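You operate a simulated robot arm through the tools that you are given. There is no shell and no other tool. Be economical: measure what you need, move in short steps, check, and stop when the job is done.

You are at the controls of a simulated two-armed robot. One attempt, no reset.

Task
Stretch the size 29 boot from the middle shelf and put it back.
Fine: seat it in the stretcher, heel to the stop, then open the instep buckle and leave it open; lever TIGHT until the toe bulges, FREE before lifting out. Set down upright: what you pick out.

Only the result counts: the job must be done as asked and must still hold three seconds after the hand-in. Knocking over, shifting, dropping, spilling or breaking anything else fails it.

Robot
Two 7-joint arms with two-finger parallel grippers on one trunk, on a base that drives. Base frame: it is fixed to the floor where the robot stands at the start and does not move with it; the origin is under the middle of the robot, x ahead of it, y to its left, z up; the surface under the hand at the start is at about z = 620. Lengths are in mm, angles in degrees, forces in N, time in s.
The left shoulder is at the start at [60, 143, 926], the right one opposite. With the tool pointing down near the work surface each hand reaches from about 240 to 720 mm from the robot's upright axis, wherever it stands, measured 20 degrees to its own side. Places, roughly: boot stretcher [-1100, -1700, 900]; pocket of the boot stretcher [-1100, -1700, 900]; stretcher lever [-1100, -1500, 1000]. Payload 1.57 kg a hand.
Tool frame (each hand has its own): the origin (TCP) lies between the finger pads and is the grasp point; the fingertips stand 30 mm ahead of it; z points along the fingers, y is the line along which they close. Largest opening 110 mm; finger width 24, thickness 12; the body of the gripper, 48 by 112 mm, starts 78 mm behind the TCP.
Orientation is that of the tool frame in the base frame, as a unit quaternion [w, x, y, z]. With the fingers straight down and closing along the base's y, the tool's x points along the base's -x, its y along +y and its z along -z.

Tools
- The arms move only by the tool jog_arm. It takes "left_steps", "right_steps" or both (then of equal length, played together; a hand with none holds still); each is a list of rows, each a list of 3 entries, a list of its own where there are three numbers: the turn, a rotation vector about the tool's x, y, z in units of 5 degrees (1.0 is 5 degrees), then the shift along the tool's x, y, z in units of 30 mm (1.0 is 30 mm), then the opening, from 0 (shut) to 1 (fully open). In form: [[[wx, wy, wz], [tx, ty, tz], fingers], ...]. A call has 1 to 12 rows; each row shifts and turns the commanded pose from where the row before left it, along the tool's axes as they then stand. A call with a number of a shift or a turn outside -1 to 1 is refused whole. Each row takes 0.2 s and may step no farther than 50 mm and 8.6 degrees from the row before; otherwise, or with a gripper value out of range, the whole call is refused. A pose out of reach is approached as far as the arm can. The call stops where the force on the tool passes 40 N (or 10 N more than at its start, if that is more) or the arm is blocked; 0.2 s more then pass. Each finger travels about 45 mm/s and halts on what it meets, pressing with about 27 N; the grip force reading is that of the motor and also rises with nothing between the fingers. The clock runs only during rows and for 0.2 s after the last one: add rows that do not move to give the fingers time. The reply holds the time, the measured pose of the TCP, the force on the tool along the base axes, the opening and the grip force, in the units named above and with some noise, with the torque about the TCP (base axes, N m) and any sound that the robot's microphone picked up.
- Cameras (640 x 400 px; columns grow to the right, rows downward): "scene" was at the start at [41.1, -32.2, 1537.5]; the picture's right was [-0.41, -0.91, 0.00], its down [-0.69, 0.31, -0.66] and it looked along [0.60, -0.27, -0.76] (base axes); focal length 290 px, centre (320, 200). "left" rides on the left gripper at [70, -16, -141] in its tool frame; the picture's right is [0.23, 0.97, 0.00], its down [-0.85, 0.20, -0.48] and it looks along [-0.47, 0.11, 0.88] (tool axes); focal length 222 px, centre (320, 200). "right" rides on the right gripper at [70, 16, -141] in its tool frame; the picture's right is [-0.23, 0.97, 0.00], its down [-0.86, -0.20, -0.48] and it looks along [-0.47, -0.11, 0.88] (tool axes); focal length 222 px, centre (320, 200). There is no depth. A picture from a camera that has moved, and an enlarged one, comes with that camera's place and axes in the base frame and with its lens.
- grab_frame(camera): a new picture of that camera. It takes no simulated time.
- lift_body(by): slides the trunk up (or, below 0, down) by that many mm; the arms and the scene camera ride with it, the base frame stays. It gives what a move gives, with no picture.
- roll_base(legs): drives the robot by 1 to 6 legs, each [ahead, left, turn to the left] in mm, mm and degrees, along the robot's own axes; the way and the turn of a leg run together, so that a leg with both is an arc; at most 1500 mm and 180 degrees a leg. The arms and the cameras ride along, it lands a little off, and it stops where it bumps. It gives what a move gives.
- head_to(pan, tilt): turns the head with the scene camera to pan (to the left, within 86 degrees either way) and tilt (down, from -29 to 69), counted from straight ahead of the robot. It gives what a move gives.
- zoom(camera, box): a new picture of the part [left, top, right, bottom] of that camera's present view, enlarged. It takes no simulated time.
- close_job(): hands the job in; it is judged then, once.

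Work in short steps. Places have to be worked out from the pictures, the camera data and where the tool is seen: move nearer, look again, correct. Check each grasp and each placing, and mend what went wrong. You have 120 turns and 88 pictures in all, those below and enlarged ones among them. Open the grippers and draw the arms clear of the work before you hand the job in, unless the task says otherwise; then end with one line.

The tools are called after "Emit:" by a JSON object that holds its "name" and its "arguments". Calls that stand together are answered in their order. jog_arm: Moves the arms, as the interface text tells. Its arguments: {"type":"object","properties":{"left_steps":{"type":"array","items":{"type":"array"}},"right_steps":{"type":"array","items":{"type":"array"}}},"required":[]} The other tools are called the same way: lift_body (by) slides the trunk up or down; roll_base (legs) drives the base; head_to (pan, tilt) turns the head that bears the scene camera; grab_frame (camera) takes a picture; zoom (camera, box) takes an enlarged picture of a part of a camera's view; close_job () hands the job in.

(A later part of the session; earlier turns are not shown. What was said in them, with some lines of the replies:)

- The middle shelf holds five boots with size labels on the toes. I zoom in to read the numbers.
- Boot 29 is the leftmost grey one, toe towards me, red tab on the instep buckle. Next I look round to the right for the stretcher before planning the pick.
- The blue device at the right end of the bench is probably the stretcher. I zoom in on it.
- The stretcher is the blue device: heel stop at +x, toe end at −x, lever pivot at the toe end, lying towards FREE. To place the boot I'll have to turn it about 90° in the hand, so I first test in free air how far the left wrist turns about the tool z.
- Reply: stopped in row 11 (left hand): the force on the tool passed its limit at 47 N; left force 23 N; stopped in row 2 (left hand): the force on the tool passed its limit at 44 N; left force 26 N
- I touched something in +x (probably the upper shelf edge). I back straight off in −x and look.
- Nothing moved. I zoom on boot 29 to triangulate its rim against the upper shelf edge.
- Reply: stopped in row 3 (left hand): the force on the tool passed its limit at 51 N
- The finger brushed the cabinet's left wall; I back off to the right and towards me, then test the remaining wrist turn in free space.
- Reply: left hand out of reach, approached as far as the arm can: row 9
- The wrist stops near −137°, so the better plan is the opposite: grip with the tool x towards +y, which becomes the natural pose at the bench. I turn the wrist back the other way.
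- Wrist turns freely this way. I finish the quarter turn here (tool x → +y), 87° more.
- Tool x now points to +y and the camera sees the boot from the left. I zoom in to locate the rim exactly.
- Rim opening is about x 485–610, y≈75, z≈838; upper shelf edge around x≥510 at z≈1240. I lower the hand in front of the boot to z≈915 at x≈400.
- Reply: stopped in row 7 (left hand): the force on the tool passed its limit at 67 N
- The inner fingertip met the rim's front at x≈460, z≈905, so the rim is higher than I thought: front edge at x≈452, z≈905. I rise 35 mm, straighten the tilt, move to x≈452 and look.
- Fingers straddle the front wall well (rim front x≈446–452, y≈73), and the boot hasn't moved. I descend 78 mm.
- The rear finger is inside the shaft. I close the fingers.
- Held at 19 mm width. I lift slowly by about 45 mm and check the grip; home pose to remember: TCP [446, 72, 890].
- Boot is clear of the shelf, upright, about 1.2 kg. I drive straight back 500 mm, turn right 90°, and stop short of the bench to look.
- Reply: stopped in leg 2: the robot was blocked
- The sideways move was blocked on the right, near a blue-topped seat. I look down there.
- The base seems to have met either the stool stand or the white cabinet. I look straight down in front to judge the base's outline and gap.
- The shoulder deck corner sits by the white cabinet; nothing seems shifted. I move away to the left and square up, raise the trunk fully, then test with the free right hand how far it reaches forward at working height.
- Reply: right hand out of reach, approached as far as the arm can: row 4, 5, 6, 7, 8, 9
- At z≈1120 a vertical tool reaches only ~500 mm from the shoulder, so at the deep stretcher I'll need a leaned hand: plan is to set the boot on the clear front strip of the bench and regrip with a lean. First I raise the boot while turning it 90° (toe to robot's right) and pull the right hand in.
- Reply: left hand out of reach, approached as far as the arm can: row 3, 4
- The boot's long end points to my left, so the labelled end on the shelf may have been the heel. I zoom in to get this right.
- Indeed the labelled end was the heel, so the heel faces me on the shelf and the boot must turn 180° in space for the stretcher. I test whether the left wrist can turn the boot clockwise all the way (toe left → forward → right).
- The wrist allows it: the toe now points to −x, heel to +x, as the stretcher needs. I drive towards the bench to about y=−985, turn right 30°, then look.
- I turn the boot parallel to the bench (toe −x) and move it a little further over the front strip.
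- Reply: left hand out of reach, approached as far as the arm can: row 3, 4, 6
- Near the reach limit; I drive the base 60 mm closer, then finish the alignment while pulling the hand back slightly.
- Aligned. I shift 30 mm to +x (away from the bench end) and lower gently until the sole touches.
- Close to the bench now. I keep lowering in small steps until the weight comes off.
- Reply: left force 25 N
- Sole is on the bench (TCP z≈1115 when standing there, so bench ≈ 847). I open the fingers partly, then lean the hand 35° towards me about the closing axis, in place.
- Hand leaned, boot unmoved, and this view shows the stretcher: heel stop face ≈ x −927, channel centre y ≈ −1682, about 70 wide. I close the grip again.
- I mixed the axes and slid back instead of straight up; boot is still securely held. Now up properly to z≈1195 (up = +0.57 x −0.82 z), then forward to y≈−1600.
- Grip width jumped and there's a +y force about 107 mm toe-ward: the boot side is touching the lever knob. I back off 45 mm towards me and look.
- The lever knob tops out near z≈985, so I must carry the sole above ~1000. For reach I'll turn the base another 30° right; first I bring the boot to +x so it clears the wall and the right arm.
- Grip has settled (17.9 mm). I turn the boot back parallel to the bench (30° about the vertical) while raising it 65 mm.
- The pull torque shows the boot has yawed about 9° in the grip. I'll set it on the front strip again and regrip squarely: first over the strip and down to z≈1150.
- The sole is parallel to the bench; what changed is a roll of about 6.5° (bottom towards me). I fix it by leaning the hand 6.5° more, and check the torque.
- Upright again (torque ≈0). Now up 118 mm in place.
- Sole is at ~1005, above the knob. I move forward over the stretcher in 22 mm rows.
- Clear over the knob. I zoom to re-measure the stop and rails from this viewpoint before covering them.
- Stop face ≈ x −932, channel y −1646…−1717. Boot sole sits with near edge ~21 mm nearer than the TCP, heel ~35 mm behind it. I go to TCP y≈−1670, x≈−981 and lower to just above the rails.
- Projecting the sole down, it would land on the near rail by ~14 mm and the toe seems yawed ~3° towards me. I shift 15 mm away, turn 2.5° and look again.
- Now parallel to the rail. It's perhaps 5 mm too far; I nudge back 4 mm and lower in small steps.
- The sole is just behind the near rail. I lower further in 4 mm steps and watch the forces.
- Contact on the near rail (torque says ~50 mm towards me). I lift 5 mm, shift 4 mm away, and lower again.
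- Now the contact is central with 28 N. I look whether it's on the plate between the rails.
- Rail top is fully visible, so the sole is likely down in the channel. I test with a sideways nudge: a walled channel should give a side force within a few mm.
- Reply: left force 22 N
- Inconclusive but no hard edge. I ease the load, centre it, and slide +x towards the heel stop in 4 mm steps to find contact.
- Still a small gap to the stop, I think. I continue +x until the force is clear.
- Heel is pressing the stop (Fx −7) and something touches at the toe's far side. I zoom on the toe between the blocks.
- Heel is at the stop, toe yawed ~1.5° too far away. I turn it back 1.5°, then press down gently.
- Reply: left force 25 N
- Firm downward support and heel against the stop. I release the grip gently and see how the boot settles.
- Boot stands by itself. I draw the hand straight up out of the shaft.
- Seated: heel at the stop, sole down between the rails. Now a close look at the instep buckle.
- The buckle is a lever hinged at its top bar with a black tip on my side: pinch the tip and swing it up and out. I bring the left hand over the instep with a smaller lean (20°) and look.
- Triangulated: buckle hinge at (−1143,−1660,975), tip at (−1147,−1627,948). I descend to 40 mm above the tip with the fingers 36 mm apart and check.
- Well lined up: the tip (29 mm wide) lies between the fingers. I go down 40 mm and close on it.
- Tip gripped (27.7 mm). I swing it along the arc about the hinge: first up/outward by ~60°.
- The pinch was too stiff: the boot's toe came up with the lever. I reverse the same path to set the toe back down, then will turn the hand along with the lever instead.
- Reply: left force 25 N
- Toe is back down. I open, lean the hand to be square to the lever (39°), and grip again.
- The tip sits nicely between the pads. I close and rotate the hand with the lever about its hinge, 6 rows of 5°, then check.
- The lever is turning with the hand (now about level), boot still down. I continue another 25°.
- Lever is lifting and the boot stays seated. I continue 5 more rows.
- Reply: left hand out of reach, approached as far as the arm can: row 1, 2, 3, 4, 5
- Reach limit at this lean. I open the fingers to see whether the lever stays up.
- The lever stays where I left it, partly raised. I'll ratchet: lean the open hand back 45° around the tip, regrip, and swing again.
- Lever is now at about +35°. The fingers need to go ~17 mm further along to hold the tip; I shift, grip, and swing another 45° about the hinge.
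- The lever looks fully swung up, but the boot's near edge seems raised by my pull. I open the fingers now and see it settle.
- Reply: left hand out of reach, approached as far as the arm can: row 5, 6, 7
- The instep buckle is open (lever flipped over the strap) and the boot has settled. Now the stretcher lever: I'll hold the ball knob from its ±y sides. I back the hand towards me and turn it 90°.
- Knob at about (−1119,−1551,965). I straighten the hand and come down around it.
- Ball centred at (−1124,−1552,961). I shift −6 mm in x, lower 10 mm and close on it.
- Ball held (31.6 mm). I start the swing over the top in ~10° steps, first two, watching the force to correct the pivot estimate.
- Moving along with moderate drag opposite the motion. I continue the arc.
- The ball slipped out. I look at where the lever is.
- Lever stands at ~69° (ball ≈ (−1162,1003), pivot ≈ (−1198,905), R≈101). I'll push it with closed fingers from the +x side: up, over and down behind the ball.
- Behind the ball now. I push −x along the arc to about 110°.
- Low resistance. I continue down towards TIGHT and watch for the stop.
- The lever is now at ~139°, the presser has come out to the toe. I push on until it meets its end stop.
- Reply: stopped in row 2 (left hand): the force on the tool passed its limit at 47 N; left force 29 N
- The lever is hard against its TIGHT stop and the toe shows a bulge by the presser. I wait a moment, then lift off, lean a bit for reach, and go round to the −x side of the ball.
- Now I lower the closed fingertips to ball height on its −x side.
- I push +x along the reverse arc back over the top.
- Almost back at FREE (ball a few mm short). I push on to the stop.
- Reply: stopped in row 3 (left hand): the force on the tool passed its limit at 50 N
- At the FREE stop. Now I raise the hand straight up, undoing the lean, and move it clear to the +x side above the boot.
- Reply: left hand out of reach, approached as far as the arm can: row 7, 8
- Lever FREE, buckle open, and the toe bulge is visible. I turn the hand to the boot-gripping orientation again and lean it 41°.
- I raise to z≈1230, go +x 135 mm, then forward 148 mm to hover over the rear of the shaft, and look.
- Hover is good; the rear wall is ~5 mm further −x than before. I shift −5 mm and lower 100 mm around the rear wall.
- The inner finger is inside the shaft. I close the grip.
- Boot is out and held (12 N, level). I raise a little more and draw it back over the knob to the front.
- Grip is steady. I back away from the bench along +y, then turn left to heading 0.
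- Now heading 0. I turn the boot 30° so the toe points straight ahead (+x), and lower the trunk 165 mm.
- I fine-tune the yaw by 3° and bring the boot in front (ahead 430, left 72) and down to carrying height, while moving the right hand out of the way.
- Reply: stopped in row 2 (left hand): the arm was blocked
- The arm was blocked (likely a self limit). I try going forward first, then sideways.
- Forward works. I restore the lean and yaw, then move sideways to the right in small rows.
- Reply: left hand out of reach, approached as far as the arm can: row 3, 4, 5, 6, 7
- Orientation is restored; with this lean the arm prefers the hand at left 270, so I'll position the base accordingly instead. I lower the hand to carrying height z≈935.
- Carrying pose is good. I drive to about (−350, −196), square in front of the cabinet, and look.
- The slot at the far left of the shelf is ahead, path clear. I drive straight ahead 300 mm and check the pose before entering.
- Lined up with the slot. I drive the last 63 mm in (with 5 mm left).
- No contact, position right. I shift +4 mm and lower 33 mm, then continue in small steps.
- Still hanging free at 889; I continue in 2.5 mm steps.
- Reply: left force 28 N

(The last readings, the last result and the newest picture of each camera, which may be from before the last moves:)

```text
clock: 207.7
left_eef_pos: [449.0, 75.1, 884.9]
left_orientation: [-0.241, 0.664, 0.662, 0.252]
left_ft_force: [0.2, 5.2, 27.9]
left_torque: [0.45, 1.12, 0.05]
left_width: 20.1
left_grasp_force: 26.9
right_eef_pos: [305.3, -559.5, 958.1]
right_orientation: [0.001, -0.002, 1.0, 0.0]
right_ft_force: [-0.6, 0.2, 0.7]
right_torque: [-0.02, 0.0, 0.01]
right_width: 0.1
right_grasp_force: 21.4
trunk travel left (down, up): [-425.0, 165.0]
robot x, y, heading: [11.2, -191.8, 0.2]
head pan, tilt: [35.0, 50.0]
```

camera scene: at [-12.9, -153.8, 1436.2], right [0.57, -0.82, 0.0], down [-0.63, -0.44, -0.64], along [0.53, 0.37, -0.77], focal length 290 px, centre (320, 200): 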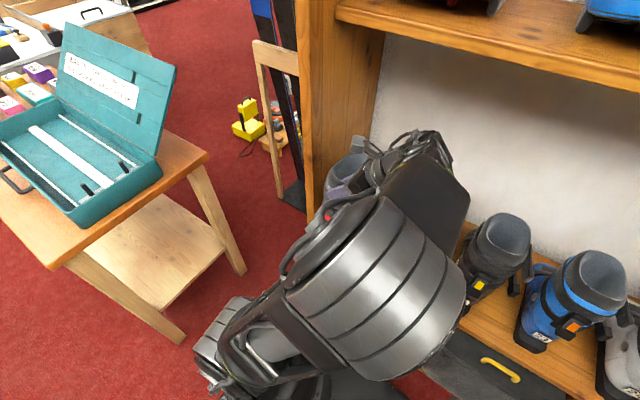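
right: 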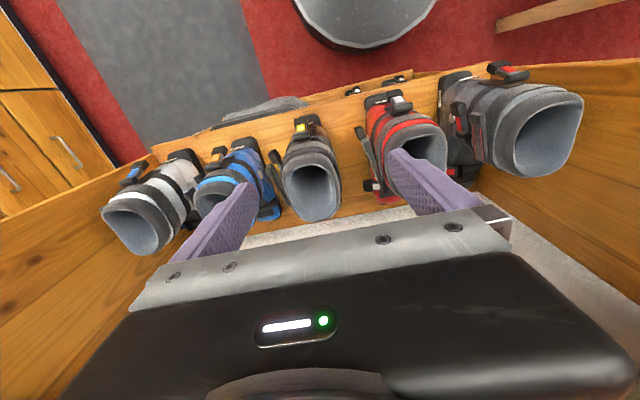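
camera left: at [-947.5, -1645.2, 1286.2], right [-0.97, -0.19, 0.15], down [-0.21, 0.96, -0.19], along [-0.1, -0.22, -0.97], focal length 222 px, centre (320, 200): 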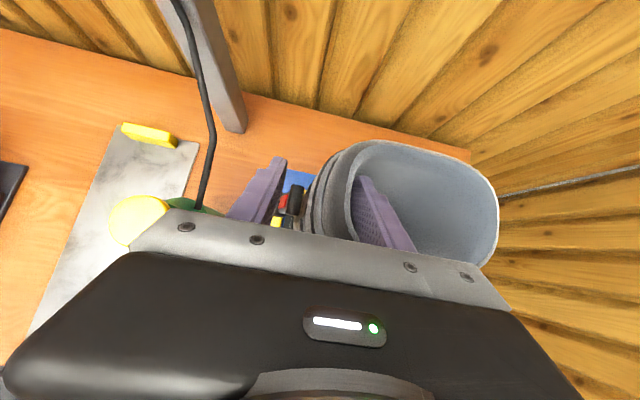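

The boot stands on the shelf. I ease the load and open the fingers.

Emit:
{"name": "jog_arm", "arguments": {"left_steps": [[[0, 0, 0], [0.05, 0, -0.06], 0], [[0, 0, 0], [0, 0, 0], 0.2], [[0, 0, 0], [0, 0, 0], 0.4], [[0, 0, 0], [0, 0, 0], 0.5], [[0, 0, 0], [0, 0, 0], 0.5], [[0, 0, 0], [0, 0, 0], 0.5]]}}

Emit:
{"name": "grab_frame", "arguments": {"camera": "left"}}

```text
clock: 209.1
left_eef_pos: [450.0, 74.1, 885.6]
left_orientation: [-0.24, 0.664, 0.662, 0.25]
left_ft_force: [0.3, 1.8, 0.9]
left_torque: [0.02, -0.03, 0.07]
left_width: 54.7
left_grasp_force: 0.1
right_eef_pos: [307.6, -560.0, 957.3]
right_orientation: [0.001, -0.003, 1.0, -0.001]
right_ft_force: [-1.2, -0.5, -0.3]
right_torque: [0.01, 0.0, 0.04]
right_width: 0.1
right_grasp_force: 21.1
trunk travel left (down, up): [-425.0, 165.0]
robot x, y, heading: [12.1, -187.4, -0.0]
head pan, tilt: [35.0, 50.0]
```

```text
3 pictures are left
camera left: at [432.4, 36.0, 1038.2], right [0.97, 0.17, 0.16], down [0.2, -0.96, -0.19], along [0.12, 0.22, -0.97], focal length 222 px, centre (320, 200)
```

left: 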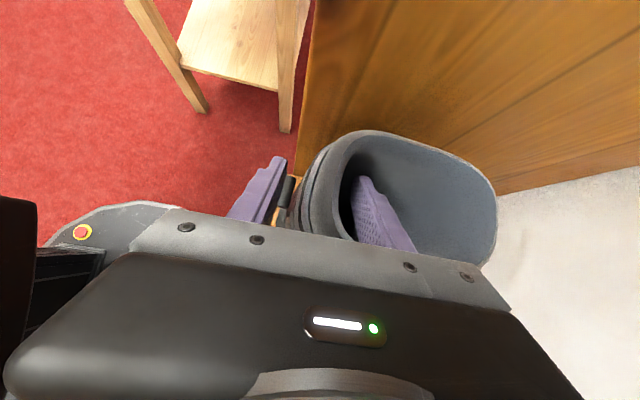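

Boot stands on its own. I lift the hand straight out 75 mm, then drive back.

Emit:
{"name": "jog_arm", "arguments": {"left_steps": [[[0, 0, 0], [0.27, 0, -0.32], 0.5], [[0, 0, 0], [0.27, 0, -0.32], 0.5], [[0, 0, 0], [0.27, 0, -0.32], 0.5], [[0, 0, 0], [0.27, 0, -0.32], 0.5], [[0, 0, 0], [0.27, 0, -0.32], 0.5], [[0, 0, 0], [0.27, 0, -0.32], 0.5], [[0, 0, 0], [0, 0, 0], 0.5]]}}

Emit:
{"name": "roll_base", "arguments": {"legs": [[-350, 0, 0]]}}

Emit:
{"name": "head_to", "arguments": {"pan": 15, "tilt": 38}}

Emit:
{"name": "grab_frame", "arguments": {"camera": "scene"}}

```text
clock: 210.7
left_eef_pos: [449.2, 74.2, 961.7]
left_orientation: [-0.241, 0.663, 0.663, 0.249]
left_ft_force: [0.0, -1.1, 1.5]
left_torque: [-0.04, 0.02, 0.02]
left_width: 54.8
left_grasp_force: 0.0
right_eef_pos: [308.9, -559.6, 957.3]
right_orientation: [0.001, -0.002, 1.0, -0.001]
right_ft_force: [-0.2, 0.2, -0.6]
right_torque: [-0.02, 0.02, -0.03]
right_width: 0.0
right_grasp_force: 21.8
trunk travel left (down, up): [-425.0, 165.0]
robot x, y, heading: [13.0, -193.1, 0.3]
head pan, tilt: [35.0, 50.0]
```

```text
clock: 213.0
left_eef_pos: [98.1, 72.7, 962.1]
left_orientation: [-0.24, 0.665, 0.661, 0.251]
left_ft_force: [-0.4, -0.3, 0.5]
left_torque: [0.03, 0.0, -0.04]
left_width: 55.0
left_grasp_force: 0.1
right_eef_pos: [-46.8, -560.7, 957.6]
right_orientation: [0.0, 0.001, 1.0, -0.002]
right_ft_force: [-0.2, 0.0, -0.4]
right_torque: [0.0, -0.04, 0.04]
right_width: 0.0
right_grasp_force: 21.9
trunk travel left (down, up): [-425.0, 165.0]
robot x, y, heading: [-337.8, -192.9, -0.3]
head pan, tilt: [35.0, 50.0]
```

```text
clock: 213.8
left_eef_pos: [98.9, 72.3, 961.7]
left_orientation: [-0.24, 0.666, 0.66, 0.251]
left_ft_force: [0.2, -0.5, 0.1]
left_torque: [0.0, 0.01, 0.0]
left_width: 55.0
left_grasp_force: 0.1
right_eef_pos: [-46.8, -560.7, 957.8]
right_orientation: [0.001, 0.001, 1.0, -0.001]
right_ft_force: [-0.6, -0.2, -0.4]
right_torque: [-0.02, 0.04, 0.02]
right_width: 0.0
right_grasp_force: 21.4
trunk travel left (down, up): [-425.0, 165.0]
robot x, y, heading: [-341.9, -189.6, -0.4]
head pan, tilt: [15.0, 38.0]
```

```text
2 pictures are left
camera scene: at [-285.8, -170.6, 1453.4], right [0.26, -0.97, 0.0], down [-0.6, -0.16, -0.79], along [0.76, 0.2, -0.62], focal length 290 px, centre (320, 200)
```

scene: 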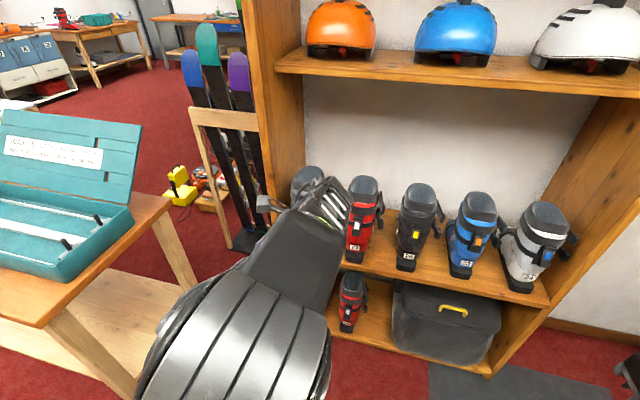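

The neighbours are undisturbed; my arm hides boot 29. I back off to the right, open both grippers, and take a zoomed check.

Emit:
{"name": "roll_base", "arguments": {"legs": [[-100, -350, 0]]}}

Emit:
{"name": "jog_arm", "arguments": {"left_steps": [[[0, 0, 0], [0, 0, 0], 1], [[0, 0, 0], [0, 0, 0], 1], [[0, 0, 0], [0, 0, 0], 1], [[0, 0, 0], [0, 0, 0], 1]], "right_steps": [[[0, 0, 0], [0, 0, 0], 1], [[0, 0, 0], [0, 0, 0], 1], [[0, 0, 0], [0, 0, 0], 1], [[0, 0, 0], [0, 0, 0], 1]]}}

Emit:
{"name": "head_to", "arguments": {"pan": 35, "tilt": 30}}

Emit:
{"name": "grab_frame", "arguments": {"camera": "scene"}}

```text
clock: 216.2
left_eef_pos: [-3.3, -285.2, 962.7]
left_orientation: [-0.239, 0.669, 0.657, 0.253]
left_ft_force: [0.1, 0.2, 0.5]
left_torque: [0.01, 0.0, -0.02]
left_width: 54.8
left_grasp_force: 0.0
right_eef_pos: [-154.3, -915.0, 956.7]
right_orientation: [0.001, 0.006, 1.0, 0.0]
right_ft_force: [-0.1, -0.2, 0.3]
right_torque: [-0.02, 0.02, -0.01]
right_width: 0.2
right_grasp_force: 21.5
trunk travel left (down, up): [-425.0, 165.0]
robot x, y, heading: [-441.6, -548.5, -0.8]
head pan, tilt: [15.0, 38.0]
```

```text
clock: 217.2
left_eef_pos: [-4.3, -283.5, 962.4]
left_orientation: [-0.239, 0.669, 0.657, 0.252]
left_ft_force: [0.3, 0.3, -0.4]
left_torque: [-0.01, -0.02, -0.02]
left_width: 110.1
left_grasp_force: 0.0
right_eef_pos: [-154.3, -914.7, 956.5]
right_orientation: [0.001, 0.006, 1.0, -0.001]
right_ft_force: [0.9, -0.8, -0.3]
right_torque: [-0.03, 0.01, -0.02]
right_width: 85.7
right_grasp_force: 0.1
trunk travel left (down, up): [-425.0, 165.0]
robot x, y, heading: [-443.7, -544.5, -0.6]
head pan, tilt: [15.0, 38.0]
```

```text
clock: 218.0
left_eef_pos: [-3.7, -284.5, 962.0]
left_orientation: [-0.238, 0.669, 0.657, 0.252]
left_ft_force: [-1.3, 0.8, 0.2]
left_torque: [0.0, -0.01, 0.02]
left_width: 110.2
left_grasp_force: 0.0
right_eef_pos: [-153.1, -914.7, 957.6]
right_orientation: [0.0, 0.005, 1.0, -0.001]
right_ft_force: [0.1, -0.1, -0.6]
right_torque: [-0.04, 0.0, -0.01]
right_width: 110.2
right_grasp_force: 0.1
trunk travel left (down, up): [-425.0, 165.0]
robot x, y, heading: [-444.5, -544.6, -0.9]
head pan, tilt: [35.0, 30.0]
```

```text
1 pictures are left
camera scene: at [-398.5, -493.5, 1465.7], right [0.56, -0.83, 0.0], down [-0.41, -0.28, -0.87], along [0.72, 0.49, -0.5], focal length 290 px, centre (320, 200)
```

scene: 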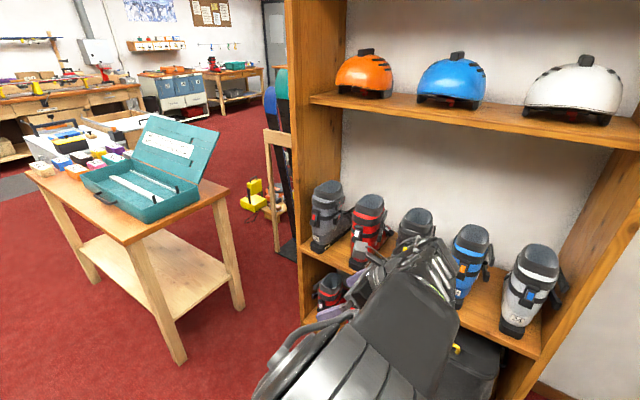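

Boot 29 is back upright in its slot at the left end, and the neighbours haven't moved. I use the last picture for a close-up.

Emit:
{"name": "zoom", "arguments": {"camera": "scene", "box": [290, 165, 400, 265]}}

```text
4.00 times, centred on (345, 215) of scene
camera zoom: at [-398.5, -493.5, 1465.7], right [0.56, -0.83, 0.0], down [-0.41, -0.28, -0.87], along [0.72, 0.49, -0.5], focal length 1160 px, centre (220, 140)
```

zoom: 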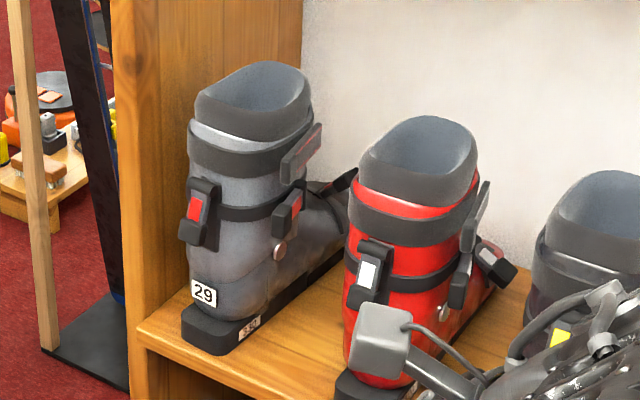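

Boot 29 stands upright in its slot, heel out as before, with the instep buckle lever still up. Both grippers are open and clear, so I hand in.

Emit:
{"name": "close_job", "arguments": {}}

```text
The job is handed in.
```

I stretched the size 29 boot and put it back upright in its slot at the left end of the middle shelf, with the instep buckle left open. In the stretcher the toe bulged with the lever at its TIGHT stop, and I set the lever back to FREE before lifting the boot out. Along the way the left arm brushed the cabinet shelf and side wall, and the robot bumped something on its right, most likely the white cabinet; nothing looked moved in the pictures.
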